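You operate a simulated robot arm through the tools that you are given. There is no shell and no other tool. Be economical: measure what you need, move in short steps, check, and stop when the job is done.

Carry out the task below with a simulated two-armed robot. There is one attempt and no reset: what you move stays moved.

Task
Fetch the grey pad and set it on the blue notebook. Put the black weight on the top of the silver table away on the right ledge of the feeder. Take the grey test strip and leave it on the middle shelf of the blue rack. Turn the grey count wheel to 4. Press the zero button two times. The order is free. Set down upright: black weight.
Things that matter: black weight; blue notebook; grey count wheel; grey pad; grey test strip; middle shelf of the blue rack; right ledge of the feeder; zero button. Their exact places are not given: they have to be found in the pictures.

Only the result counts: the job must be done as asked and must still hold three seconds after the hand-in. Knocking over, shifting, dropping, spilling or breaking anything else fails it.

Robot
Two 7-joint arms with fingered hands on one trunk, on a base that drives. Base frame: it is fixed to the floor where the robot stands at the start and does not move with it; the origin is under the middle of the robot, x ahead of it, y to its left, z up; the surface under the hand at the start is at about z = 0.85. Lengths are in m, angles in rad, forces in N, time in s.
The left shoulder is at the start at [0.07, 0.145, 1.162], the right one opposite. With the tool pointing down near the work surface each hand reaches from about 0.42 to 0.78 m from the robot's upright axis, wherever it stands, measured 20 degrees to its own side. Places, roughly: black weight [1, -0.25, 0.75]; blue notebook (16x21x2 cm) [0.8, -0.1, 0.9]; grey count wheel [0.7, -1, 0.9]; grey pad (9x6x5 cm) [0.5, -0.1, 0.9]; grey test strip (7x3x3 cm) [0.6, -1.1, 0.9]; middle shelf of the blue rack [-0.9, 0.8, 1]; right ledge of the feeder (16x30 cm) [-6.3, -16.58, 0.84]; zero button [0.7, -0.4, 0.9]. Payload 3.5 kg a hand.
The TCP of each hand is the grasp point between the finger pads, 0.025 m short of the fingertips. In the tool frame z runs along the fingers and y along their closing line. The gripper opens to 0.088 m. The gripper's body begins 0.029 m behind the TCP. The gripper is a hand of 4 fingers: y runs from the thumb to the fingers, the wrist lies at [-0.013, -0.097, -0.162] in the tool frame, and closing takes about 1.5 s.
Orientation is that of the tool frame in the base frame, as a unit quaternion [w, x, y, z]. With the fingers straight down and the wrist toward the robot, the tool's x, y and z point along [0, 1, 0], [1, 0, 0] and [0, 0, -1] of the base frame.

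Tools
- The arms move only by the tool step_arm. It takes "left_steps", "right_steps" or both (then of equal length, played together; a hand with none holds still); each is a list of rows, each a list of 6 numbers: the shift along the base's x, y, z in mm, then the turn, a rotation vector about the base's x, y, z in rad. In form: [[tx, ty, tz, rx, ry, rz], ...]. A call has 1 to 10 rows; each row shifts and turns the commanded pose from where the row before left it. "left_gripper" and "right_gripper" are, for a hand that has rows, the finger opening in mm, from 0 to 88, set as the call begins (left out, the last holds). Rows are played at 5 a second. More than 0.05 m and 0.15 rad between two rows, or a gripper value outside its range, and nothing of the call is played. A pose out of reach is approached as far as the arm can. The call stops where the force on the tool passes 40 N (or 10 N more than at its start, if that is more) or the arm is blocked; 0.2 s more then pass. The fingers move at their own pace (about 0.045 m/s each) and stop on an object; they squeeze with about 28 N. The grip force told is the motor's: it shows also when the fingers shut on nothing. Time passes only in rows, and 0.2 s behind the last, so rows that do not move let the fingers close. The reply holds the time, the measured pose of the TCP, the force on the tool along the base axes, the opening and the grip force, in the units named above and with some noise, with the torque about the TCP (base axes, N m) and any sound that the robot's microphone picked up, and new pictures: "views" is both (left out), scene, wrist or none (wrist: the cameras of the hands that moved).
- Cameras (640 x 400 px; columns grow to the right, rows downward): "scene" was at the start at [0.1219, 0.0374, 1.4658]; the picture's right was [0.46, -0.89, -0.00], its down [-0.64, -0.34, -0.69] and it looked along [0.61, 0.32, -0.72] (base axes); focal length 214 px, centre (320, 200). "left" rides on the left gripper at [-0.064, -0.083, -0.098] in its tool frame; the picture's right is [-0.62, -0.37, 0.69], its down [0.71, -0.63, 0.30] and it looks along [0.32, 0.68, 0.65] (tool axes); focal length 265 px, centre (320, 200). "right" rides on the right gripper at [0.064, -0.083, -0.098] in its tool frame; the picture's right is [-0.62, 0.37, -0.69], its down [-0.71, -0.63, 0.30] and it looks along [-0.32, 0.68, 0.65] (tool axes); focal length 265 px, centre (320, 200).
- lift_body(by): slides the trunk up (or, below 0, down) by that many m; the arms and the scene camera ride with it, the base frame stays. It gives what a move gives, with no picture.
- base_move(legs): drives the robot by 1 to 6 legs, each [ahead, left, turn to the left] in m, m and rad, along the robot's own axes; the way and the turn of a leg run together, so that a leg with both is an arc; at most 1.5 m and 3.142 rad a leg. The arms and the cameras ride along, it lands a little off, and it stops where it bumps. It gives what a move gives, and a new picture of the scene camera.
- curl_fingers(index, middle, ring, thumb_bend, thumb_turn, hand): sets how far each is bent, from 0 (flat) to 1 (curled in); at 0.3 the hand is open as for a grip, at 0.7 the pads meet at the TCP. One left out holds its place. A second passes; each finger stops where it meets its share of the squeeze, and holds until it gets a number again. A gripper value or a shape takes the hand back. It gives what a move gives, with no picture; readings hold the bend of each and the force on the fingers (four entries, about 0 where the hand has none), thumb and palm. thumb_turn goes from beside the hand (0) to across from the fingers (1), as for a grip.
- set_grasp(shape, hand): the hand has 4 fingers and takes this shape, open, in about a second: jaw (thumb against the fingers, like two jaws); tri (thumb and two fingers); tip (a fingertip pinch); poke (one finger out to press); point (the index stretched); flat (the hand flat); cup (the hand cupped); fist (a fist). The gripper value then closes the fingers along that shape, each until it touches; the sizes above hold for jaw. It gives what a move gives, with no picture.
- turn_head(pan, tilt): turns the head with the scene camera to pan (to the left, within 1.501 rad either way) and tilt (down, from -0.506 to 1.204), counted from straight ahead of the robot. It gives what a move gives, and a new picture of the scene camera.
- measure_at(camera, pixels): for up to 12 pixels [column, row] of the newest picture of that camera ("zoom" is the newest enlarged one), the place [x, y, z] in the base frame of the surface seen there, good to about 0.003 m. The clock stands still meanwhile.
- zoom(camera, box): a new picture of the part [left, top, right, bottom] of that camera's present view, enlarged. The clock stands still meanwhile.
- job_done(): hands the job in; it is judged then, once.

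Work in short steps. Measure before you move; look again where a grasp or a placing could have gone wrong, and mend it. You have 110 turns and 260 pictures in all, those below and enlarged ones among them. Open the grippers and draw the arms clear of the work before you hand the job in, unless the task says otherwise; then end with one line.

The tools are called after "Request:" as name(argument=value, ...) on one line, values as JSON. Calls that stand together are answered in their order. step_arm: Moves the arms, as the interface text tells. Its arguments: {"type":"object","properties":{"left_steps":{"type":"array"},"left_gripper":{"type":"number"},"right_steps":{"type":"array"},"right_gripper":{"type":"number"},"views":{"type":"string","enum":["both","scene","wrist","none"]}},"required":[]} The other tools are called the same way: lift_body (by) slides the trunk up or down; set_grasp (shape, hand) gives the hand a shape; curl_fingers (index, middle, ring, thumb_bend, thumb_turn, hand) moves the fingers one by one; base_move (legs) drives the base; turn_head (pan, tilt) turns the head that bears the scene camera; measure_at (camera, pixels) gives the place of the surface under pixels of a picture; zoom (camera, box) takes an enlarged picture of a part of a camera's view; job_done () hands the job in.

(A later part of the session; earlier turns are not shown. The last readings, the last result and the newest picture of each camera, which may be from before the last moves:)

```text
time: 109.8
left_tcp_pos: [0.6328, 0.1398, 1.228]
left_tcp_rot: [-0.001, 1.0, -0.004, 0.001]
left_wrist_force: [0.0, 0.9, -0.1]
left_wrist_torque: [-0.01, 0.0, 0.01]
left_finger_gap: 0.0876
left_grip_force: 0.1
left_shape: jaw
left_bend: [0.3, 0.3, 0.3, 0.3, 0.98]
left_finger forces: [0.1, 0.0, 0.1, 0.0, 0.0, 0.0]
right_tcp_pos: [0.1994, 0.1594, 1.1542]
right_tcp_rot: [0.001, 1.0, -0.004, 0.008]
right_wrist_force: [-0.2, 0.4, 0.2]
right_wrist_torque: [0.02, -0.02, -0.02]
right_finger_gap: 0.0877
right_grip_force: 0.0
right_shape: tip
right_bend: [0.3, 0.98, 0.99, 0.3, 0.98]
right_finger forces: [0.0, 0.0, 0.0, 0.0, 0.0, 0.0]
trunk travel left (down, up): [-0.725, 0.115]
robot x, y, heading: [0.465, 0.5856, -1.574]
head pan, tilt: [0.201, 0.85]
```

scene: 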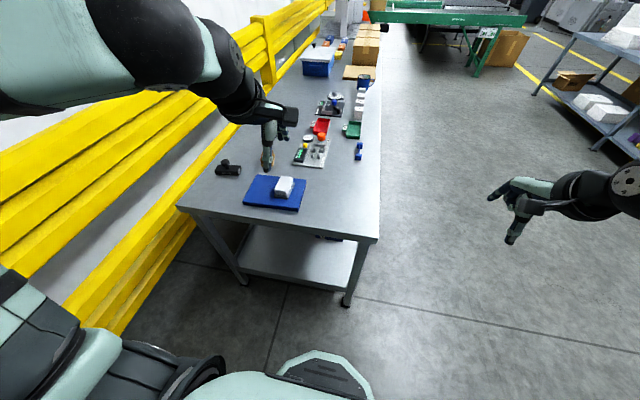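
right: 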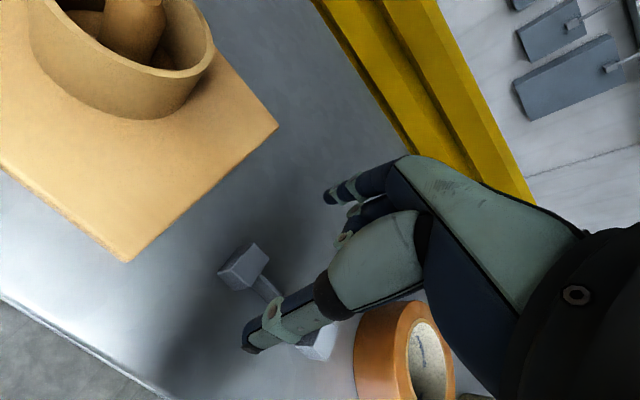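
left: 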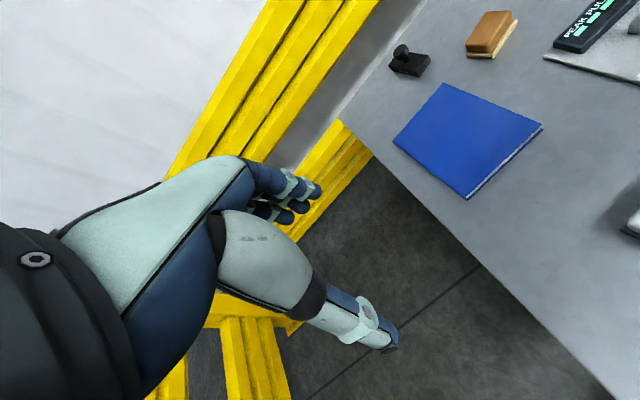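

Weight at (229,168). Rail is at x 1.47, so there's room. I move left 0.33 and ahead 0.12.

Request:
base_move(legs=[[0.12, 0.33, 0]])

Request:
turn_head(pan=0.1, tilt=1.0)

Request:
zoom(camera="left", box=[0, 0, 640, 400])

```text
time: 112.1
left_tcp_pos: [0.9567, 0.0145, 1.228]
left_tcp_rot: [0.0, 1.0, -0.007, 0.0]
left_wrist_force: [0.1, -0.3, -0.7]
left_wrist_torque: [0.02, 0.0, 0.03]
left_finger_gap: 0.0878
left_grip_force: 0.1
left_shape: jaw
left_bend: [0.3, 0.3, 0.3, 0.3, 0.98]
left_finger forces: [0.0, 0.0, 0.0, 0.0, 0.1, 0.1]
right_tcp_pos: [0.5245, 0.0372, 1.1535]
right_tcp_rot: [0.001, 1.0, -0.009, 0.008]
right_wrist_force: [-0.3, -0.5, -0.8]
right_wrist_torque: [0.02, 0.02, -0.03]
right_finger_gap: 0.0877
right_grip_force: 0.0
right_shape: tip
right_bend: [0.3, 0.98, 0.99, 0.3, 0.98]
right_finger forces: [0.1, 0.0, 0.0, 0.0, 0.1, 0.0]
trunk travel left (down, up): [-0.725, 0.115]
robot x, y, heading: [0.797, 0.466, -1.587]
head pan, tilt: [0.201, 0.85]
```

scene: 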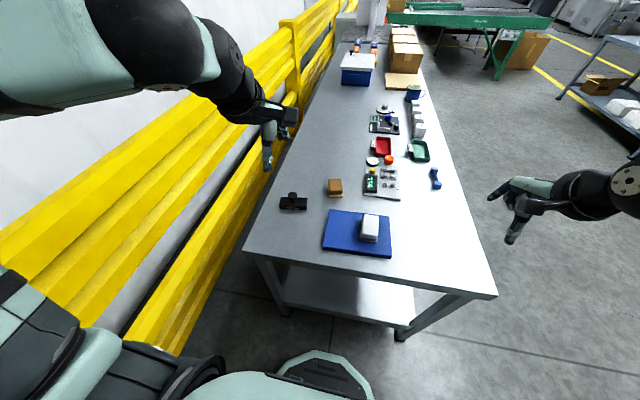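

```text
time: 112.8
left_tcp_pos: [0.9585, 0.0132, 1.2273]
left_tcp_rot: [0.0, 1.0, -0.007, 0.0]
left_wrist_force: [0.2, -0.2, -0.5]
left_wrist_torque: [0.03, -0.01, -0.01]
left_finger_gap: 0.0877
left_grip_force: 0.1
left_shape: jaw
left_bend: [0.3, 0.3, 0.3, 0.3, 0.98]
left_finger forces: [0.1, 0.1, 0.0, 0.0, 0.1, 0.1]
right_tcp_pos: [0.5256, 0.0378, 1.1534]
right_tcp_rot: [0.0, 1.0, -0.008, 0.008]
right_wrist_force: [0.5, 0.3, -0.7]
right_wrist_torque: [0.0, 0.0, -0.02]
right_finger_gap: 0.0875
right_grip_force: 0.1
right_shape: tip
right_bend: [0.3, 0.98, 0.99, 0.3, 0.98]
right_finger forces: [0.0, 0.0, 0.0, 0.1, 0.0, 0.1]
trunk travel left (down, up): [-0.725, 0.115]
robot x, y, heading: [0.7951, 0.4674, -1.585]
head pan, tilt: [0.099, 1.0]
```

scene: 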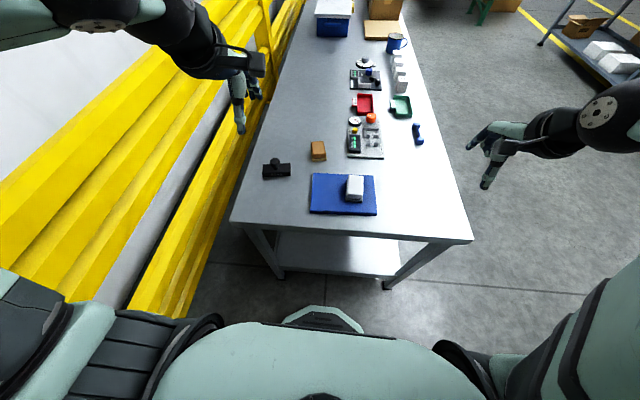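

```text
1.00 times, centred on (320, 200) of left (not enlarged: the box is as wide or as high as the picture)
```

zoom: 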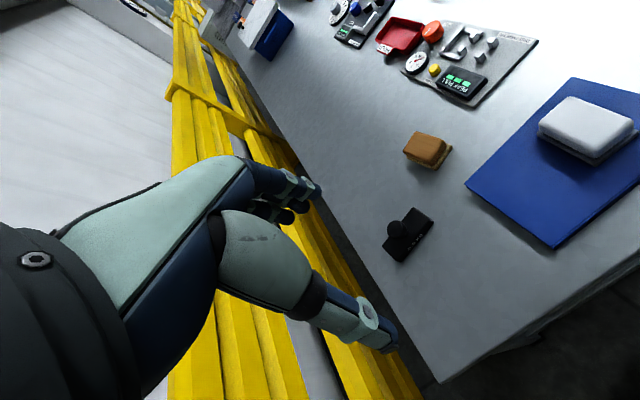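

I zoom on the weight in the scene view and measure.

Request:
zoom(camera="scene", box=[252, 148, 304, 188])

Request:
measure_at(camera="zoom", pixels=[[300, 130], [250, 130], [290, 110], [290, 160], [330, 130], [130, 210], [140, 300], [480, 190], [485, 280], [300, 240], [290, 200], [150, 330]])

```text
10.00 times, centred on (278, 168) of scene
```

zoom: 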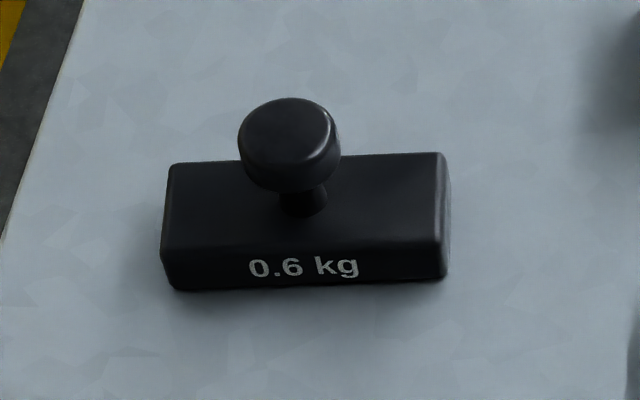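

```text
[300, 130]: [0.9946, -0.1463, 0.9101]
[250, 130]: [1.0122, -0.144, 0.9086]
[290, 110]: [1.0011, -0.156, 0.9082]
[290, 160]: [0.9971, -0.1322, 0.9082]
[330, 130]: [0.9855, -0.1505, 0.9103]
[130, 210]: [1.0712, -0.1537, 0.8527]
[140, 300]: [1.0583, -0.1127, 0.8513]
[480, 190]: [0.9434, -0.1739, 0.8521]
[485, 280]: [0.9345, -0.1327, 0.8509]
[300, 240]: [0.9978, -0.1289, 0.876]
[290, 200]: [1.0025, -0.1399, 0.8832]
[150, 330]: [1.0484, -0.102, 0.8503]
```

Knob top centre [0.997,-0.147,0.910], Ø≈3 cm. I bring the left hand above it.

Request:
step_arm(left_steps=[[8, -32, -30, 0, 0, 0], [8, -32, -30, 0, 0, 0], [8, -32, -30, 0, 0, 0], [8, -32, -30, 0, 0, 0], [6, -32, -30, 0, 0, 0], [0, 0, -40, 0, 0, 0], [0, 0, -40, 0, 0, 0], [0, 0, 0, 0, 0, 0]], left_gripper=88)

```text
time: 114.6
left_tcp_pos: [0.997, -0.1467, 0.9964]
left_tcp_rot: [0.001, 1.0, -0.007, -0.001]
left_wrist_force: [-0.3, -0.4, -0.9]
left_wrist_torque: [-0.02, 0.01, -0.03]
left_finger_gap: 0.088
left_grip_force: 0.1
left_shape: jaw
left_bend: [0.3, 0.3, 0.3, 0.3, 0.98]
left_finger forces: [0.1, 0.0, 0.0, 0.0, 0.0, 0.0]
right_tcp_pos: [0.5231, 0.0382, 1.1543]
right_tcp_rot: [0.0, 1.0, -0.008, 0.008]
right_wrist_force: [-0.2, -0.3, -0.2]
right_wrist_torque: [0.01, 0.02, -0.01]
right_finger_gap: 0.0879
right_grip_force: 0.1
right_shape: tip
right_bend: [0.3, 0.98, 0.99, 0.3, 0.98]
right_finger forces: [0.1, 0.1, 0.0, 0.1, 0.0, 0.1]
trunk travel left (down, up): [-0.725, 0.115]
robot x, y, heading: [0.795, 0.4605, -1.584]
head pan, tilt: [0.099, 1.0]
```

scene: 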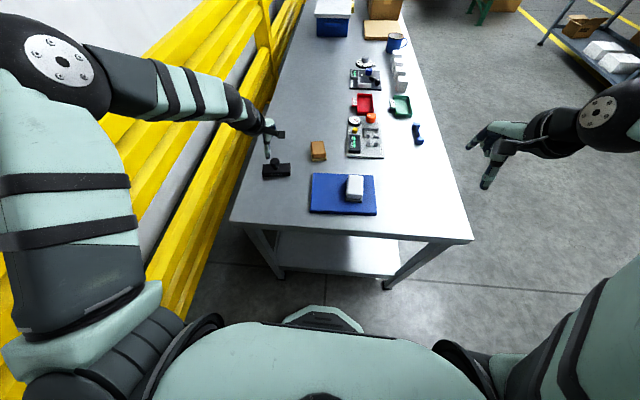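
left: 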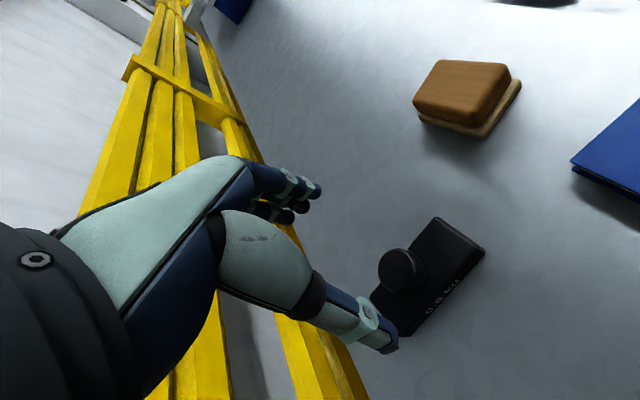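

I measure the knob from the left camera to verify the centring.

Request:
zoom(camera="left", box=[350, 210, 490, 340])

Request:
measure_at(camera="zoom", pixels=[[220, 170], [175, 160], [270, 180], [215, 125], [235, 220], [300, 200], [440, 60], [570, 130], [160, 230]])

```text
3.08 times, centred on (420, 275) of left
```

zoom: 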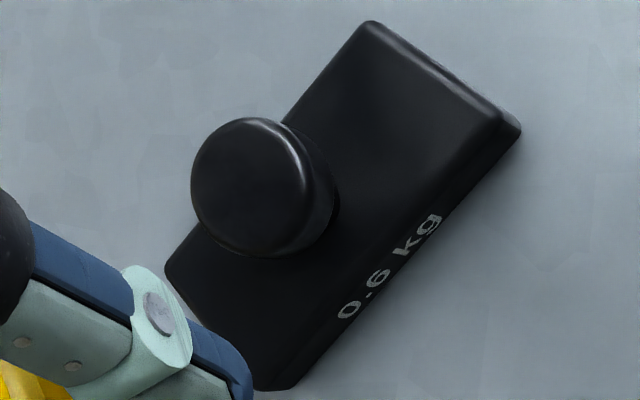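

```text
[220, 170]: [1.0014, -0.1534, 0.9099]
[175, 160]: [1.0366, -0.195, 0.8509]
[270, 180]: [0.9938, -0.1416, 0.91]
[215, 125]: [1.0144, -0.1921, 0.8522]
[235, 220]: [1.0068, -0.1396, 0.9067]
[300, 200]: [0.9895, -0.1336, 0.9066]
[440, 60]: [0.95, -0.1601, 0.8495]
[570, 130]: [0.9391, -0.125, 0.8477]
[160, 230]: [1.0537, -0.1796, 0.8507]
```

Centred. I descend to z 0.905 and close on the knob.

Request:
step_arm(left_steps=[[0, 0, -40, 0, 0, 0], [0, 0, -35, 0, 0, 0], [0, 0, -16, 0, 0, 0], [0, 0, 0, 0, 0, 0]], views="none")

Request:
step_arm(left_steps=[[0, 0, 0, 0, 0, 0], [0, 0, 0, 0, 0, 0], [0, 0, 0, 0, 0, 0], [0, 0, 0, 0, 0, 0], [0, 0, 0, 0, 0, 0], [0, 0, 0, 0, 0, 0], [0, 0, 0, 0, 0, 0], [0, 0, 0, 0, 0, 0]], left_gripper=10, views="wrist")

```text
time: 115.6
left_tcp_pos: [0.995, -0.146, 0.9051]
left_tcp_rot: [0.0, 1.0, -0.007, -0.001]
left_wrist_force: [-0.3, -0.1, 0.4]
left_wrist_torque: [0.0, -0.03, 0.0]
left_finger_gap: 0.0877
left_grip_force: 0.1
left_shape: jaw
left_bend: [0.3, 0.3, 0.3, 0.3, 0.98]
left_finger forces: [0.0, 0.1, 0.0, 0.0, 0.0, 0.1]
right_tcp_pos: [0.525, 0.0367, 1.1542]
right_tcp_rot: [0.0, 1.0, -0.008, 0.008]
right_wrist_force: [-0.1, 0.2, -0.3]
right_wrist_torque: [0.04, -0.02, 0.01]
right_finger_gap: 0.0876
right_grip_force: 0.1
right_shape: tip
right_bend: [0.3, 0.98, 0.99, 0.3, 0.98]
right_finger forces: [0.0, 0.0, 0.0, 0.0, 0.0, 0.0]
trunk travel left (down, up): [-0.725, 0.115]
robot x, y, heading: [0.7972, 0.4625, -1.586]
head pan, tilt: [0.099, 1.0]
```

```text
time: 117.4
left_tcp_pos: [0.996, -0.1455, 0.9049]
left_tcp_rot: [-0.001, 1.0, -0.007, 0.0]
left_wrist_force: [0.3, 0.4, -6.0]
left_wrist_torque: [-0.01, 0.0, 0.01]
left_finger_gap: 0.0208
left_grip_force: 27.9
left_shape: jaw
left_bend: [0.74, 0.61, 0.66, 0.8, 1.0]
left_finger forces: [12.2, 7.4, 0.2, 0.0, 19.2, 0.0]
right_tcp_pos: [0.5252, 0.0367, 1.1535]
right_tcp_rot: [-0.001, 1.0, -0.007, 0.009]
right_wrist_force: [-1.0, 0.2, -0.5]
right_wrist_torque: [0.01, -0.01, 0.0]
right_finger_gap: 0.088
right_grip_force: 0.0
right_shape: tip
right_bend: [0.3, 0.98, 0.99, 0.3, 0.98]
right_finger forces: [0.0, 0.0, 0.1, 0.0, 0.1, 0.0]
trunk travel left (down, up): [-0.725, 0.115]
robot x, y, heading: [0.7981, 0.4622, -1.579]
head pan, tilt: [0.099, 1.0]
```

left: 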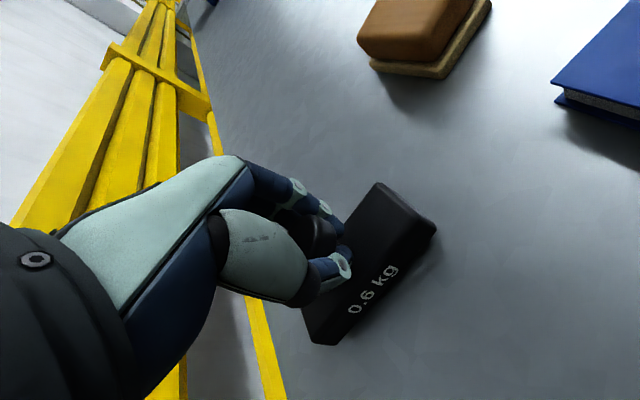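

Fingers grip under the knob head. I lift and look.

Request:
step_arm(left_steps=[[0, 0, 10, 0, 0, 0], [0, 0, 30, 0, 0, 0], [0, 0, 40, 0, 0, 0], [0, 0, 40, 0, 0, 0], [0, 0, 40, 0, 0, 0], [0, 0, 0, 0, 0, 0], [0, 0, 0, 0, 0, 0]])

```text
time: 119.0
left_tcp_pos: [0.9946, -0.149, 1.0675]
left_tcp_rot: [-0.001, 1.0, -0.007, 0.0]
left_wrist_force: [-0.5, -0.2, -6.0]
left_wrist_torque: [-0.02, 0.07, -0.02]
left_finger_gap: 0.0207
left_grip_force: 27.6
left_shape: jaw
left_bend: [0.74, 0.61, 0.66, 0.8, 1.0]
left_finger forces: [12.2, 7.9, 0.4, 0.1, 19.6, 0.0]
right_tcp_pos: [0.5255, 0.0357, 1.1528]
right_tcp_rot: [-0.001, 1.0, -0.008, 0.009]
right_wrist_force: [-0.2, -0.1, 0.2]
right_wrist_torque: [0.01, 0.0, -0.03]
right_finger_gap: 0.0877
right_grip_force: 0.0
right_shape: tip
right_bend: [0.3, 0.98, 0.99, 0.3, 0.98]
right_finger forces: [0.0, 0.1, 0.1, 0.0, 0.1, 0.0]
trunk travel left (down, up): [-0.725, 0.115]
robot x, y, heading: [0.796, 0.4628, -1.583]
head pan, tilt: [0.099, 1.0]
```

scene: 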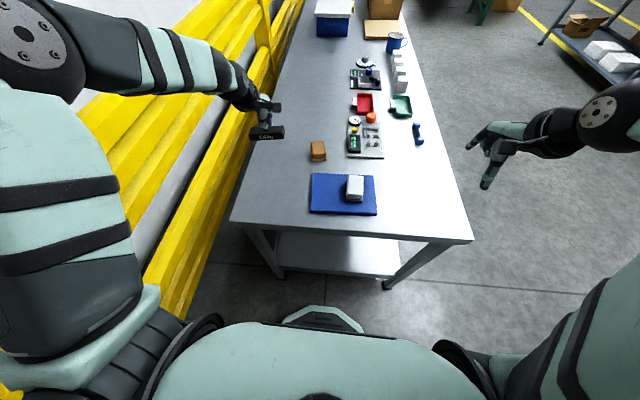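
left: 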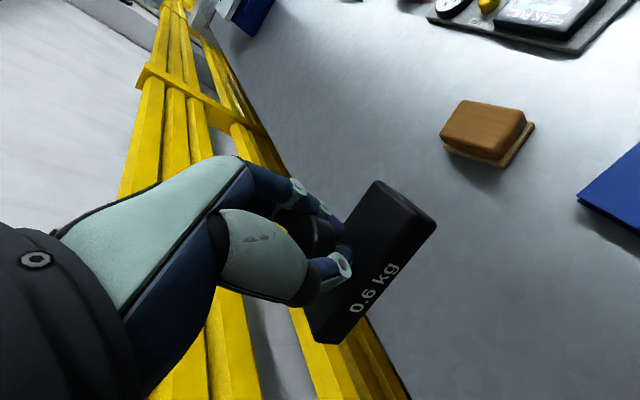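

Weight held upright. I retract the left hand to the carrying pose and retrace the path through the gap.

Request:
step_arm(left_steps=[[0, 20, 20, 0, 0, 0], [0, 25, 20, 0, 0, 0], [-5, 25, 20, 0, 0, 0], [-5, 25, 20, 0, 0, 0], [-5, 25, 20, 0, 0, 0], [-5, 25, 15, 0, 0, 0], [-5, 15, 0, 0, 0, 0], [0, 0, 0, 0, 0, 0]], views="none")

Request:
base_move(legs=[[-0.127, -0.33, 0], [0, 0, 0.79]])

```text
time: 120.8
left_tcp_pos: [0.9717, 0.014, 1.1811]
left_tcp_rot: [-0.001, 1.0, -0.007, 0.001]
left_wrist_force: [0.0, 0.2, -6.4]
left_wrist_torque: [0.0, 0.04, -0.01]
left_finger_gap: 0.0207
left_grip_force: 28.0
left_shape: jaw
left_bend: [0.74, 0.61, 0.71, 0.8, 1.0]
left_finger forces: [12.7, 7.4, 1.7, 0.1, 19.9, 0.0]
right_tcp_pos: [0.5258, 0.0362, 1.1533]
right_tcp_rot: [-0.001, 1.0, -0.008, 0.008]
right_wrist_force: [-0.6, 0.1, 0.7]
right_wrist_torque: [-0.03, 0.0, 0.03]
right_finger_gap: 0.0876
right_grip_force: 0.0
right_shape: tip
right_bend: [0.3, 0.98, 0.99, 0.3, 0.98]
right_finger forces: [0.0, 0.0, 0.0, 0.0, 0.0, 0.0]
trunk travel left (down, up): [-0.725, 0.115]
robot x, y, heading: [0.7945, 0.4642, -1.581]
head pan, tilt: [0.099, 1.0]
```

```text
time: 125.1
left_tcp_pos: [0.9098, 0.3943, 1.1807]
left_tcp_rot: [0.0, 0.928, 0.371, 0.001]
left_wrist_force: [0.0, -0.1, -6.3]
left_wrist_torque: [-0.02, 0.02, -0.01]
left_finger_gap: 0.0206
left_grip_force: 28.3
left_shape: jaw
left_bend: [0.74, 0.61, 0.71, 0.8, 1.0]
left_finger forces: [12.9, 7.2, 1.8, 0.1, 19.3, 0.0]
right_tcp_pos: [0.5747, 0.1003, 1.1546]
right_tcp_rot: [-0.003, 0.929, 0.371, 0.007]
right_wrist_force: [-0.2, 0.5, 0.6]
right_wrist_torque: [0.0, 0.01, 0.01]
right_finger_gap: 0.0876
right_grip_force: 0.1
right_shape: tip
right_bend: [0.3, 0.98, 0.99, 0.3, 0.98]
right_finger forces: [0.0, 0.0, 0.0, 0.1, 0.1, 0.0]
trunk travel left (down, up): [-0.725, 0.115]
robot x, y, heading: [0.4684, 0.5936, -0.813]
head pan, tilt: [0.099, 1.0]
```

scene: 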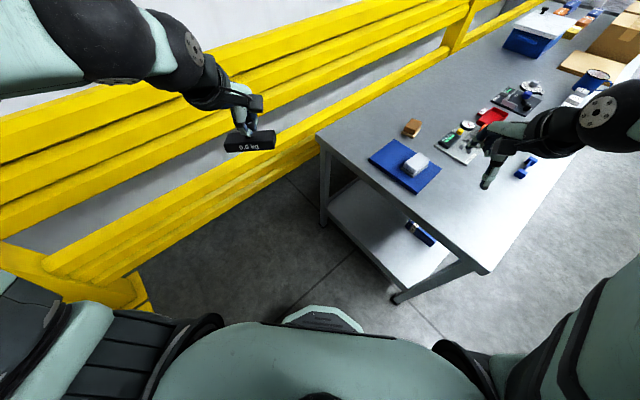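

Retrace by strafing right 0.92.

Request:
base_move(legs=[[0.01, -0.46, 0.02], [0.005, -0.47, 0]])

Request:
turn_head(pan=-0.6, tilt=0.25)

```text
time: 130.3
left_tcp_pos: [0.2602, -0.2598, 1.1809]
left_tcp_rot: [0.0, 0.926, 0.377, -0.002]
left_wrist_force: [1.1, -0.7, -5.7]
left_wrist_torque: [-0.04, 0.01, 0.01]
left_finger_gap: 0.0207
left_grip_force: 28.4
left_shape: jaw
left_bend: [0.74, 0.61, 0.71, 0.8, 1.0]
left_finger forces: [13.2, 7.2, 1.8, 0.0, 19.5, 0.0]
right_tcp_pos: [-0.0711, -0.5591, 1.1556]
right_tcp_rot: [-0.003, 0.926, 0.376, 0.007]
right_wrist_force: [0.2, 0.2, -0.6]
right_wrist_torque: [0.0, 0.01, -0.02]
right_finger_gap: 0.0877
right_grip_force: 0.0
right_shape: tip
right_bend: [0.3, 0.98, 0.99, 0.3, 0.98]
right_finger forces: [0.0, 0.0, 0.1, 0.0, 0.0, 0.1]
trunk travel left (down, up): [-0.725, 0.115]
robot x, y, heading: [-0.1865, -0.0642, -0.793]
head pan, tilt: [0.099, 1.0]
```

scene: 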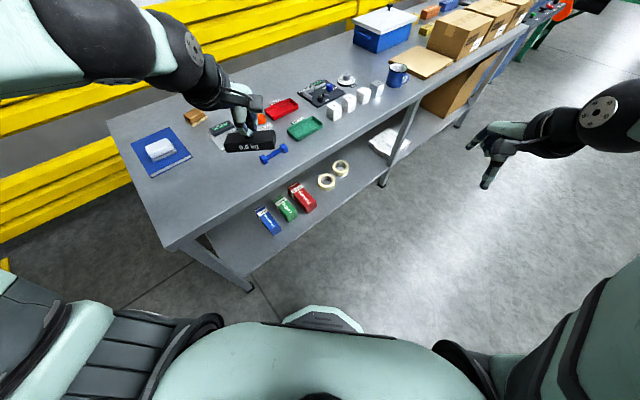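

```text
time: 131.4
left_tcp_pos: [0.2598, -0.2602, 1.1805]
left_tcp_rot: [-0.001, 0.926, 0.377, 0.0]
left_wrist_force: [0.6, -0.2, -6.3]
left_wrist_torque: [0.01, 0.03, -0.03]
left_finger_gap: 0.0206
left_grip_force: 28.3
left_shape: jaw
left_bend: [0.74, 0.61, 0.71, 0.8, 1.0]
left_finger forces: [13.3, 7.3, 1.9, 0.0, 19.7, 0.0]
right_tcp_pos: [-0.0721, -0.557, 1.1524]
right_tcp_rot: [-0.003, 0.926, 0.377, 0.007]
right_wrist_force: [0.4, 0.4, -0.4]
right_wrist_torque: [-0.02, 0.0, 0.02]
right_finger_gap: 0.0874
right_grip_force: 0.0
right_shape: tip
right_bend: [0.3, 0.98, 0.99, 0.3, 0.98]
right_finger forces: [0.0, 0.1, 0.0, 0.0, 0.0, 0.1]
trunk travel left (down, up): [-0.725, 0.115]
robot x, y, heading: [-0.1872, -0.0654, -0.799]
head pan, tilt: [-0.6, 0.25]
```

scene: 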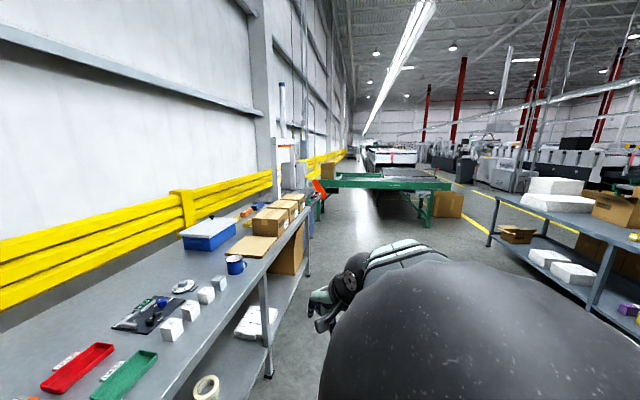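

I measure hall landmarks: conveyor end (448,190), box (450,205), bench at right (490,240), yellow line.

Request:
measure_at(camera="scene", pixels=[[448, 186], [430, 224], [460, 208], [490, 243], [472, 228], [490, 195], [395, 155], [455, 160], [470, 170], [530, 190], [600, 290], [420, 155]])

Request:
zoom(camera="scene", box=[310, 100, 550, 250])

```text
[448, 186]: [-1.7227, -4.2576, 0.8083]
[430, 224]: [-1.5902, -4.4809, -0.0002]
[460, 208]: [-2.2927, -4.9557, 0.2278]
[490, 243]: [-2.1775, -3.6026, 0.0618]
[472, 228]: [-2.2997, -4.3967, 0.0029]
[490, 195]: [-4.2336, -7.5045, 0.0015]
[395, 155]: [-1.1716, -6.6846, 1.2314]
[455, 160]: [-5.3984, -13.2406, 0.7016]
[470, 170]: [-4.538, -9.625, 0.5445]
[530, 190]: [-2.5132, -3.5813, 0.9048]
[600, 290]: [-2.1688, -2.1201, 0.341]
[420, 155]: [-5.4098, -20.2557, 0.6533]
```

```text
2.67 times, centred on (430, 175) of scene
```

zoom: 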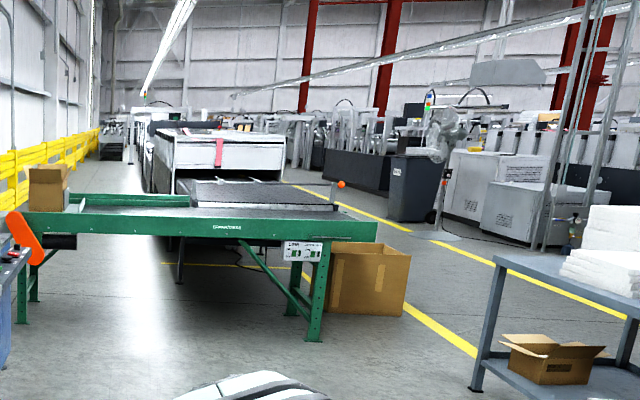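

The way: around the conveyor's end at (-1.7,-4.25), past the bench corner (-2.18,-3.6), then down the marked walkway. I raise the trunk, turn to −y and drive to about (-1.1,-2.7).

Request:
lift_body(by=0.1)

Request:
base_move(legs=[[0, 0, -0.775], [1.3, -0.45, 0], [1.3, -0.45, 0]])

Request:
turn_head(pan=-0.35, tilt=0.3)

```text
time: 132.7
left_tcp_pos: [0.2599, -0.2589, 1.2809]
left_tcp_rot: [0.0, 0.926, 0.377, 0.0]
left_wrist_force: [-1.1, -0.6, -4.9]
left_wrist_torque: [0.03, 0.03, 0.03]
left_finger_gap: 0.0208
left_grip_force: 28.4
left_shape: jaw
left_bend: [0.74, 0.61, 0.71, 0.8, 1.0]
left_finger forces: [13.2, 7.4, 1.9, 0.0, 19.8, 0.1]
right_tcp_pos: [-0.0717, -0.5579, 1.2547]
right_tcp_rot: [-0.003, 0.926, 0.376, 0.007]
right_wrist_force: [-0.3, -0.2, -0.3]
right_wrist_torque: [0.01, 0.0, 0.0]
right_finger_gap: 0.0875
right_grip_force: 0.1
right_shape: tip
right_bend: [0.3, 0.98, 0.99, 0.3, 0.98]
right_finger forces: [0.0, 0.0, 0.1, 0.0, 0.0, 0.1]
trunk travel left (down, up): [-0.825, 0.015]
robot x, y, heading: [-0.1832, -0.0668, -0.8]
head pan, tilt: [-0.6, 0.25]
```

```text
time: 148.0
left_tcp_pos: [-0.881, -3.1041, 1.2812]
left_tcp_rot: [-0.001, 1.0, 0.004, 0.0]
left_wrist_force: [-0.4, 0.8, -6.2]
left_wrist_torque: [0.01, -0.02, 0.01]
left_finger_gap: 0.0205
left_grip_force: 28.3
left_shape: jaw
left_bend: [0.74, 0.61, 0.71, 0.8, 1.0]
left_finger forces: [13.4, 7.2, 2.0, 0.1, 19.4, 0.1]
right_tcp_pos: [-1.3273, -3.0888, 1.2542]
right_tcp_rot: [0.0, 1.0, 0.003, 0.008]
right_wrist_force: [-0.1, 0.0, 0.2]
right_wrist_torque: [0.01, -0.02, 0.02]
right_finger_gap: 0.0876
right_grip_force: 0.1
right_shape: tip
right_bend: [0.3, 0.98, 0.99, 0.3, 0.98]
right_finger forces: [0.0, 0.1, 0.1, 0.0, 0.0, 0.0]
trunk travel left (down, up): [-0.825, 0.015]
robot x, y, heading: [-1.066, -2.661, -1.563]
head pan, tilt: [-0.6, 0.25]
```

scene: 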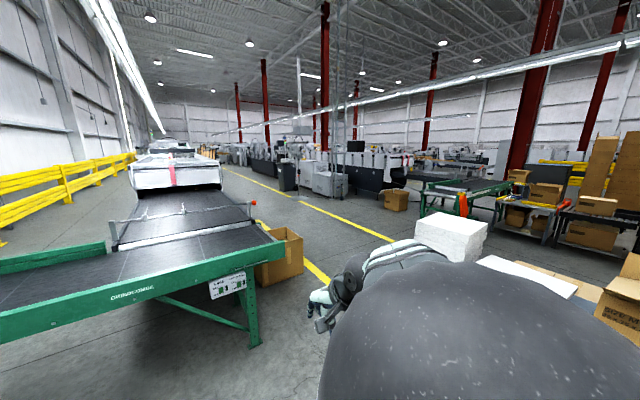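

```text
time: 148.8
left_tcp_pos: [-0.881, -3.1051, 1.2809]
left_tcp_rot: [-0.001, 1.0, 0.004, -0.001]
left_wrist_force: [0.4, 0.2, -6.7]
left_wrist_torque: [0.01, 0.04, -0.02]
left_finger_gap: 0.0206
left_grip_force: 28.3
left_shape: jaw
left_bend: [0.74, 0.61, 0.71, 0.8, 1.0]
left_finger forces: [13.4, 7.1, 2.0, 0.0, 19.4, 0.1]
right_tcp_pos: [-1.3274, -3.0897, 1.2525]
right_tcp_rot: [0.001, 1.0, 0.002, 0.008]
right_wrist_force: [-1.0, -0.3, 0.2]
right_wrist_torque: [-0.01, 0.02, -0.02]
right_finger_gap: 0.0877
right_grip_force: 0.0
right_shape: tip
right_bend: [0.3, 0.98, 0.99, 0.3, 0.98]
right_finger forces: [0.0, 0.0, 0.1, 0.1, 0.0, 0.0]
trunk travel left (down, up): [-0.825, 0.015]
robot x, y, heading: [-1.0644, -2.6619, -1.56]
head pan, tilt: [-0.351, 0.3]
```

scene: 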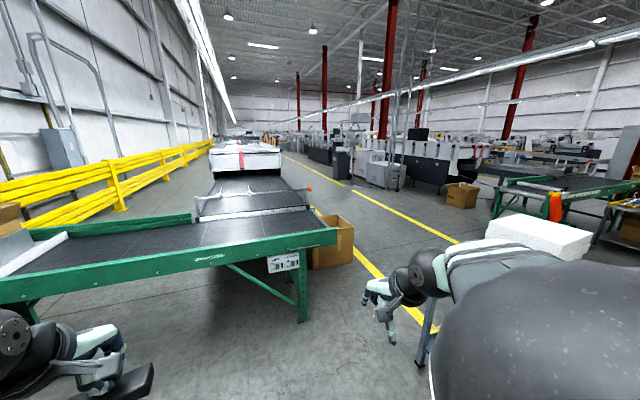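

I measure the pass: conveyor end, box, white stack on the bench, yellow lines.

Request:
measure_at(camera="scene", pixels=[[335, 240], [303, 318], [352, 262], [352, 240], [490, 232], [430, 330], [380, 275], [430, 225], [345, 183], [460, 205], [370, 185], [300, 155]])

```text
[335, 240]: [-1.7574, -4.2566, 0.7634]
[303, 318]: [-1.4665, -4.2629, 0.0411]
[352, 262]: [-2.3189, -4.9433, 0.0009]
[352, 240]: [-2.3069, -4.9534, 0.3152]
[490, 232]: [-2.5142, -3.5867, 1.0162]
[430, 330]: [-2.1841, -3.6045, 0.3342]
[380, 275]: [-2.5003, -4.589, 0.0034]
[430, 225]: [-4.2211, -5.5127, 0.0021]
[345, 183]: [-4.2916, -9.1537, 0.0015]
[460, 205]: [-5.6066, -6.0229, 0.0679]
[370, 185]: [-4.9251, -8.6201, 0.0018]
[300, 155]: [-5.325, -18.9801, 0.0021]
```

I check the gantry on the conveyor at (308,190).

Request:
measure_at(camera="scene", pixels=[[309, 189], [306, 205], [250, 195], [200, 195], [540, 225], [315, 228], [320, 222]])

```text
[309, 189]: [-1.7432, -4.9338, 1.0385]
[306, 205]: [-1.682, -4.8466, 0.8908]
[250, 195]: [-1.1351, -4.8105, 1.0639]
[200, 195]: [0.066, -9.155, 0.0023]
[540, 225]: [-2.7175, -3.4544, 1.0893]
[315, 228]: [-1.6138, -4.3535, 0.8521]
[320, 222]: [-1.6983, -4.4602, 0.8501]
```

Clear at hand height. I drive through the pass and into the walkway.

Request:
base_move(legs=[[0.94, -0.38, 0], [0.69, -1.1, 0], [0.98, -0.83, -0.011], [1.5, 0, 0]])

```text
time: 173.2
left_tcp_pos: [-3.1853, -7.1958, 1.2818]
left_tcp_rot: [0.0, 1.0, 0.001, -0.001]
left_wrist_force: [-0.1, 0.5, -6.4]
left_wrist_torque: [0.0, 0.01, -0.01]
left_finger_gap: 0.0207
left_grip_force: 27.9
left_shape: jaw
left_bend: [0.75, 0.61, 0.71, 0.8, 1.0]
left_finger forces: [13.4, 7.2, 2.1, 0.0, 19.6, 0.1]
right_tcp_pos: [-3.6319, -7.1802, 1.2536]
right_tcp_rot: [0.0, 1.0, -0.001, 0.008]
right_wrist_force: [0.2, 0.0, 0.4]
right_wrist_torque: [-0.05, 0.0, 0.02]
right_finger_gap: 0.0878
right_grip_force: 0.0
right_shape: tip
right_bend: [0.3, 0.98, 0.99, 0.3, 0.98]
right_finger forces: [0.0, 0.0, 0.0, 0.0, 0.0, 0.0]
trunk travel left (down, up): [-0.825, 0.015]
robot x, y, heading: [-3.3646, -6.7483, -1.567]
head pan, tilt: [-0.351, 0.3]
```

scene: 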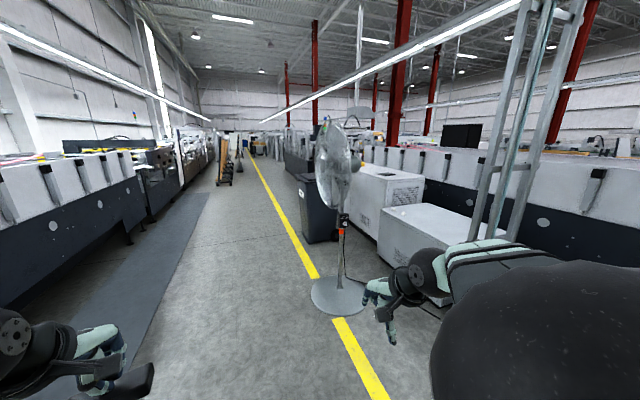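

A fan stands near the right line ahead. I measure it and other obstacles down the aisle.

Request:
measure_at(camera="scene", pixels=[[312, 292], [320, 175], [345, 180], [365, 300], [300, 225], [215, 182], [232, 180], [190, 230], [130, 235], [262, 160], [240, 158], [268, 190]])

Request:
zoom(camera="scene", box=[180, 100, 340, 220])

```text
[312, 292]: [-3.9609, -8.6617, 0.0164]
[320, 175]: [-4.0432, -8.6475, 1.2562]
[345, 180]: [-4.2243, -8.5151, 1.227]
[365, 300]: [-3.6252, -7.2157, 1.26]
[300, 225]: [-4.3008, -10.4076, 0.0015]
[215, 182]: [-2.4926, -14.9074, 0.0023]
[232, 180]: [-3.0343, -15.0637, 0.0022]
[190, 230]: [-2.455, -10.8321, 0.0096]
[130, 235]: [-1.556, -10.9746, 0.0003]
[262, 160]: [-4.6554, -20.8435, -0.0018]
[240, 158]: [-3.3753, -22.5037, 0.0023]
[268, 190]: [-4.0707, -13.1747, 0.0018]
```

```text
3.33 times, centred on (260, 160) of scene
```

zoom: 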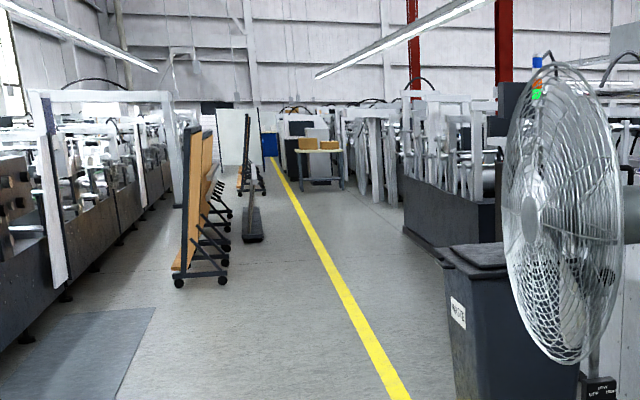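

Aisle is free to about y=-14 (wheeled panels at x>-3.0, y≈-15). I drive 6 m on at x≈-3.3.

Request:
base_move(legs=[[1.5, 0.06, 0], [1.5, 0, 0], [1.5, -0.06, 0], [1.3, -0.04, 0]])

Request:
turn_head(pan=-0.8, tilt=0.3)

```text
refused: leg 1 is longer than a leg can be; nothing moved
```

```text
time: 174.1
left_tcp_pos: [-3.1863, -7.1966, 1.2814]
left_tcp_rot: [-0.001, 1.0, 0.0, 0.0]
left_wrist_force: [0.1, -0.1, -5.8]
left_wrist_torque: [-0.01, 0.03, -0.02]
left_finger_gap: 0.0203
left_grip_force: 27.7
left_shape: jaw
left_bend: [0.75, 0.61, 0.71, 0.8, 1.0]
left_finger forces: [13.4, 7.2, 2.2, 0.1, 19.8, 0.1]
right_tcp_pos: [-3.6318, -7.1796, 1.2538]
right_tcp_rot: [0.0, 1.0, 0.0, 0.009]
right_wrist_force: [1.2, 0.4, 0.8]
right_wrist_torque: [0.0, -0.02, -0.02]
right_finger_gap: 0.0878
right_grip_force: 0.0
right_shape: tip
right_bend: [0.3, 0.98, 0.99, 0.3, 0.98]
right_finger forces: [0.1, 0.0, 0.0, 0.1, 0.0, 0.0]
trunk travel left (down, up): [-0.825, 0.015]
robot x, y, heading: [-3.3704, -6.7471, -1.573]
head pan, tilt: [-0.799, 0.3]
```

scene: 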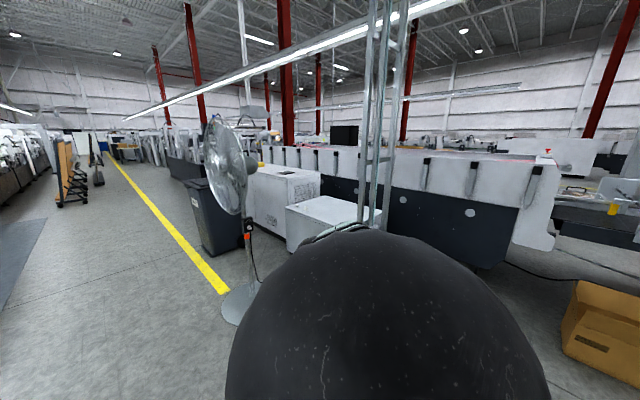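

A leg was too long by a hair; I shorten it.

Request:
base_move(legs=[[1.49, 0.08, 0], [1.5, 0, 0], [1.49, -0.06, 0], [1.3, -0.04, 0]])

```text
time: 201.4
left_tcp_pos: [-2.949, -12.9056, 1.2807]
left_tcp_rot: [-0.001, 0.999, 0.041, 0.001]
left_wrist_force: [0.1, -1.0, -5.2]
left_wrist_torque: [-0.01, 0.02, 0.02]
left_finger_gap: 0.0207
left_grip_force: 28.0
left_shape: jaw
left_bend: [0.75, 0.61, 0.71, 0.8, 1.0]
left_finger forces: [13.2, 7.1, 2.3, 0.0, 20.3, 0.0]
right_tcp_pos: [-3.3952, -12.9237, 1.2544]
right_tcp_rot: [0.0, 0.999, 0.04, 0.008]
right_wrist_force: [0.2, -0.1, -1.1]
right_wrist_torque: [0.02, 0.01, 0.0]
right_finger_gap: 0.0878
right_grip_force: 0.1
right_shape: tip
right_bend: [0.3, 0.98, 0.99, 0.3, 0.98]
right_finger forces: [0.1, 0.1, 0.0, 0.0, 0.0, 0.0]
trunk travel left (down, up): [-0.825, 0.015]
robot x, y, heading: [-3.1645, -12.4746, -1.484]
head pan, tilt: [-0.799, 0.3]
```

scene: 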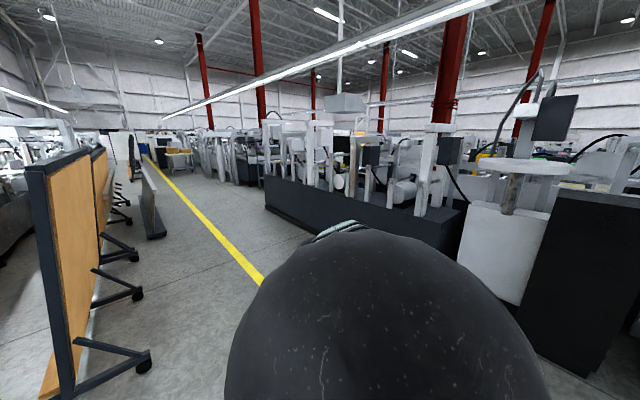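

Drifted a bit (x −3.16, heading −1.484). I measure panels on the left and the dark machine to the right.

Request:
measure_at(camera="scene", pixels=[[30, 200], [143, 362], [138, 295], [152, 236], [168, 232], [268, 205], [310, 232], [440, 250], [200, 160], [235, 180], [250, 270], [185, 160]])

Request:
zoom(camera="scene", box=[120, 90, 440, 290])

```text
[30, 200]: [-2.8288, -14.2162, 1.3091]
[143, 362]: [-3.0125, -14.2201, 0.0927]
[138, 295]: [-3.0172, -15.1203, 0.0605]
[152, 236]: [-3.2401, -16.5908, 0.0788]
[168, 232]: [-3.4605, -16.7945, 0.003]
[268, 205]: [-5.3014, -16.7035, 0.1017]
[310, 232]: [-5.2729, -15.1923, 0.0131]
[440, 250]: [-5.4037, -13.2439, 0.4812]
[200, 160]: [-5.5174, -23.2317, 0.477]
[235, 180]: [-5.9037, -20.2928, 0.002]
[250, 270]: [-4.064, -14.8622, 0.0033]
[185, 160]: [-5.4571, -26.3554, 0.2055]
```

```text
2.00 times, centred on (280, 190) of scene
```

zoom: 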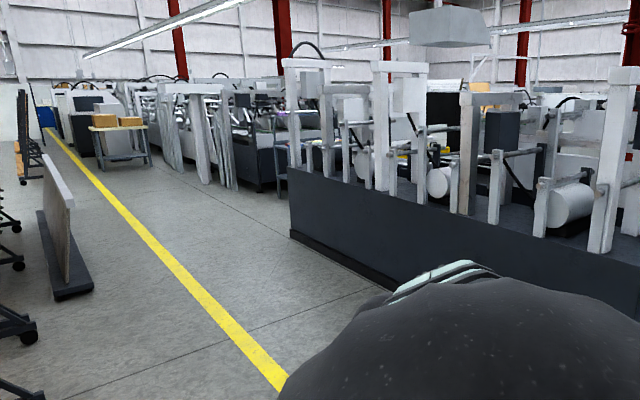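

Machine face at x −5.3 from y −13 to −16.7; the ledge should be near its far end. I steer to x≈−4.4 and drive past to y≈−17.5.

Request:
base_move(legs=[[0, 0, -0.087], [0.9, -0.9, 0], [1.4, -0.3, 0], [1.4, 0, 0], [1.3, 0, 0]])

Request:
turn_head(pan=-1.4, tilt=0.4)

```text
time: 227.7
left_tcp_pos: [-4.2461, -17.9147, 1.2818]
left_tcp_rot: [0.0, 1.0, -0.003, -0.001]
left_wrist_force: [0.3, 0.1, -6.0]
left_wrist_torque: [0.02, -0.01, 0.0]
left_finger_gap: 0.0203
left_grip_force: 28.4
left_shape: jaw
left_bend: [0.75, 0.61, 0.71, 0.8, 1.0]
left_finger forces: [13.0, 6.9, 2.4, 0.1, 20.4, 0.0]
right_tcp_pos: [-4.6925, -17.8942, 1.2548]
right_tcp_rot: [0.0, 1.0, -0.004, 0.007]
right_wrist_force: [0.9, -0.5, -0.3]
right_wrist_torque: [0.0, -0.03, 0.03]
right_finger_gap: 0.0875
right_grip_force: 0.1
right_shape: tip
right_bend: [0.3, 0.98, 0.99, 0.3, 0.98]
right_finger forces: [0.0, 0.0, 0.0, 0.1, 0.0, 0.1]
trunk travel left (down, up): [-0.825, 0.015]
robot x, y, heading: [-4.4214, -17.4616, -1.576]
head pan, tilt: [-0.799, 0.3]
```

scene: 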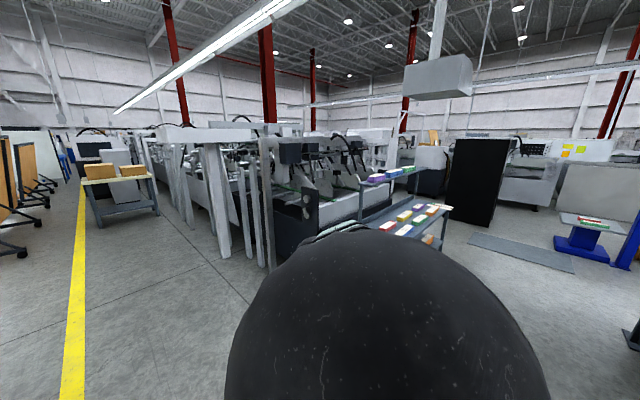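

```text
time: 228.7
left_tcp_pos: [-4.2464, -17.9154, 1.2814]
left_tcp_rot: [-0.001, 1.0, -0.004, -0.001]
left_wrist_force: [0.2, 0.0, -6.1]
left_wrist_torque: [-0.03, 0.03, 0.02]
left_finger_gap: 0.0202
left_grip_force: 28.2
left_shape: jaw
left_bend: [0.75, 0.61, 0.71, 0.8, 1.0]
left_finger forces: [12.9, 7.0, 2.6, 0.1, 20.6, 0.0]
right_tcp_pos: [-4.6908, -17.8944, 1.2528]
right_tcp_rot: [0.0, 1.0, -0.004, 0.009]
right_wrist_force: [-0.4, 0.6, -0.5]
right_wrist_torque: [-0.01, 0.02, 0.0]
right_finger_gap: 0.088
right_grip_force: 0.1
right_shape: tip
right_bend: [0.3, 0.98, 0.99, 0.3, 0.98]
right_finger forces: [0.0, 0.1, 0.1, 0.0, 0.0, 0.0]
trunk travel left (down, up): [-0.825, 0.015]
robot x, y, heading: [-4.4234, -17.4666, -1.578]
head pan, tilt: [-1.4, 0.4]
```

scene: 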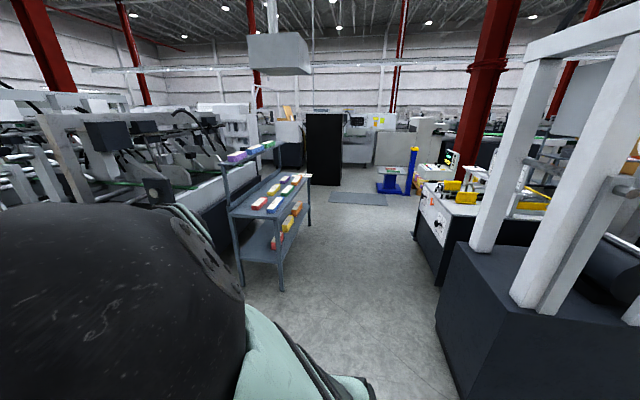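

The machine's end is at right; behind it a unit with yellow parts at (455,195) may be the feeder. Zoom and measure.

Request:
zoom(camera="scene", box=[370, 120, 530, 280])

Request:
measure_at(camera="scene", pixels=[[440, 205], [430, 185], [455, 200], [415, 235], [440, 280], [470, 195], [480, 245], [385, 190], [390, 172], [300, 250], [280, 290], [350, 200]])

```text
2.50 times, centred on (450, 200) of scene
```

zoom: 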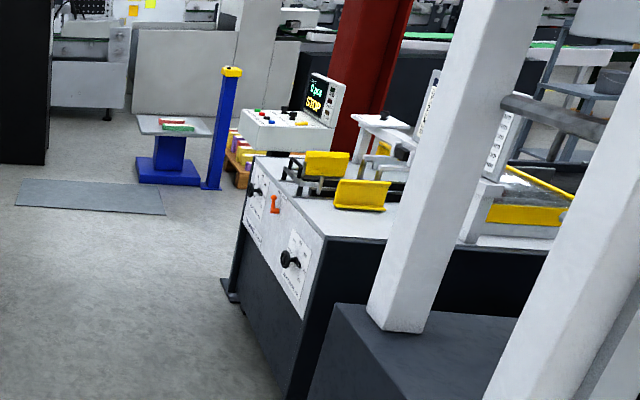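

```text
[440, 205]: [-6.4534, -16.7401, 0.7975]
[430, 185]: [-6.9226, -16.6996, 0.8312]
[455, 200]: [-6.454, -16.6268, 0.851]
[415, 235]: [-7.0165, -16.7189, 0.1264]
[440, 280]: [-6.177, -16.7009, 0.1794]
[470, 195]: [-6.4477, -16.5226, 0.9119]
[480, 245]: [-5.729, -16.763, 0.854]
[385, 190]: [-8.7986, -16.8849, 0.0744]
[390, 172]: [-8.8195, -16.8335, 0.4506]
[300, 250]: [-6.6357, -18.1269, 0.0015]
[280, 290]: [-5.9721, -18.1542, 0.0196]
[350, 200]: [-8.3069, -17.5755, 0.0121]
```

The feeder's front is at y≈−16.74, its top z≈0.85, with the ledge to the right of the yellow guides. I measure the posts next to it and the ledge itself.

Request:
measure_at(camera="zoom", pixels=[[400, 320], [430, 150], [330, 230], [290, 190], [380, 240], [300, 330], [245, 280], [510, 310], [560, 270], [360, 190], [265, 165], [600, 340]])

Request:
base_move(legs=[[0, 0, 1.574], [0, 0, 1.574]])

```text
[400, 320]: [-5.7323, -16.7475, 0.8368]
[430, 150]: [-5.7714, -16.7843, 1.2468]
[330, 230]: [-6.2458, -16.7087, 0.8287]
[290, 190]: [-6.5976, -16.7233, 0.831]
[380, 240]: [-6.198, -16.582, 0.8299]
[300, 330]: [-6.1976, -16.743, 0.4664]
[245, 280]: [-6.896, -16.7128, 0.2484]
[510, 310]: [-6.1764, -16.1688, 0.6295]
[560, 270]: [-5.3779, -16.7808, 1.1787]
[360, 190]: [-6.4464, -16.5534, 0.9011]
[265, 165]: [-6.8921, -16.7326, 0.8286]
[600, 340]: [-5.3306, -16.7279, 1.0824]
```

```text
time: 236.8
left_tcp_pos: [-4.6085, -17.0206, 1.2806]
left_tcp_rot: [0.0, -0.007, 1.0, -0.001]
left_wrist_force: [-0.3, 0.0, -6.0]
left_wrist_torque: [0.04, -0.01, 0.02]
left_finger_gap: 0.0199
left_grip_force: 28.2
left_shape: jaw
left_bend: [0.75, 0.61, 0.71, 0.8, 1.0]
left_finger forces: [12.5, 6.6, 2.6, 0.0, 17.6, 0.1]
right_tcp_pos: [-4.164, -17.0312, 1.2546]
right_tcp_rot: [-0.008, -0.006, 1.0, 0.0]
right_wrist_force: [-0.3, -0.4, 0.9]
right_wrist_torque: [0.0, -0.03, 0.01]
right_finger_gap: 0.0879
right_grip_force: 0.1
right_shape: tip
right_bend: [0.3, 0.98, 0.99, 0.3, 0.98]
right_finger forces: [0.1, 0.0, 0.1, 0.0, 0.0, 0.0]
trunk travel left (down, up): [-0.825, 0.015]
robot x, y, heading: [-4.423, -17.4648, 1.582]
head pan, tilt: [-1.4, 0.4]
```

scene: 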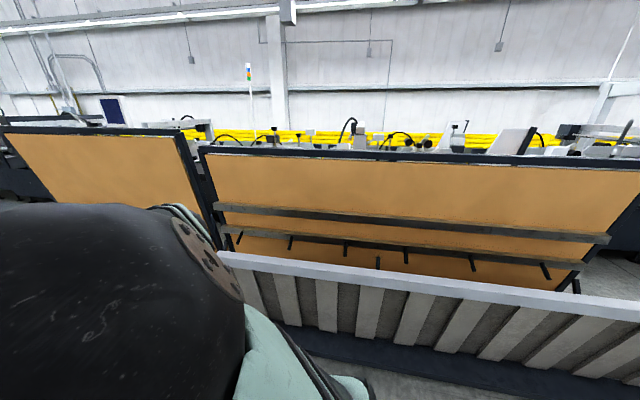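

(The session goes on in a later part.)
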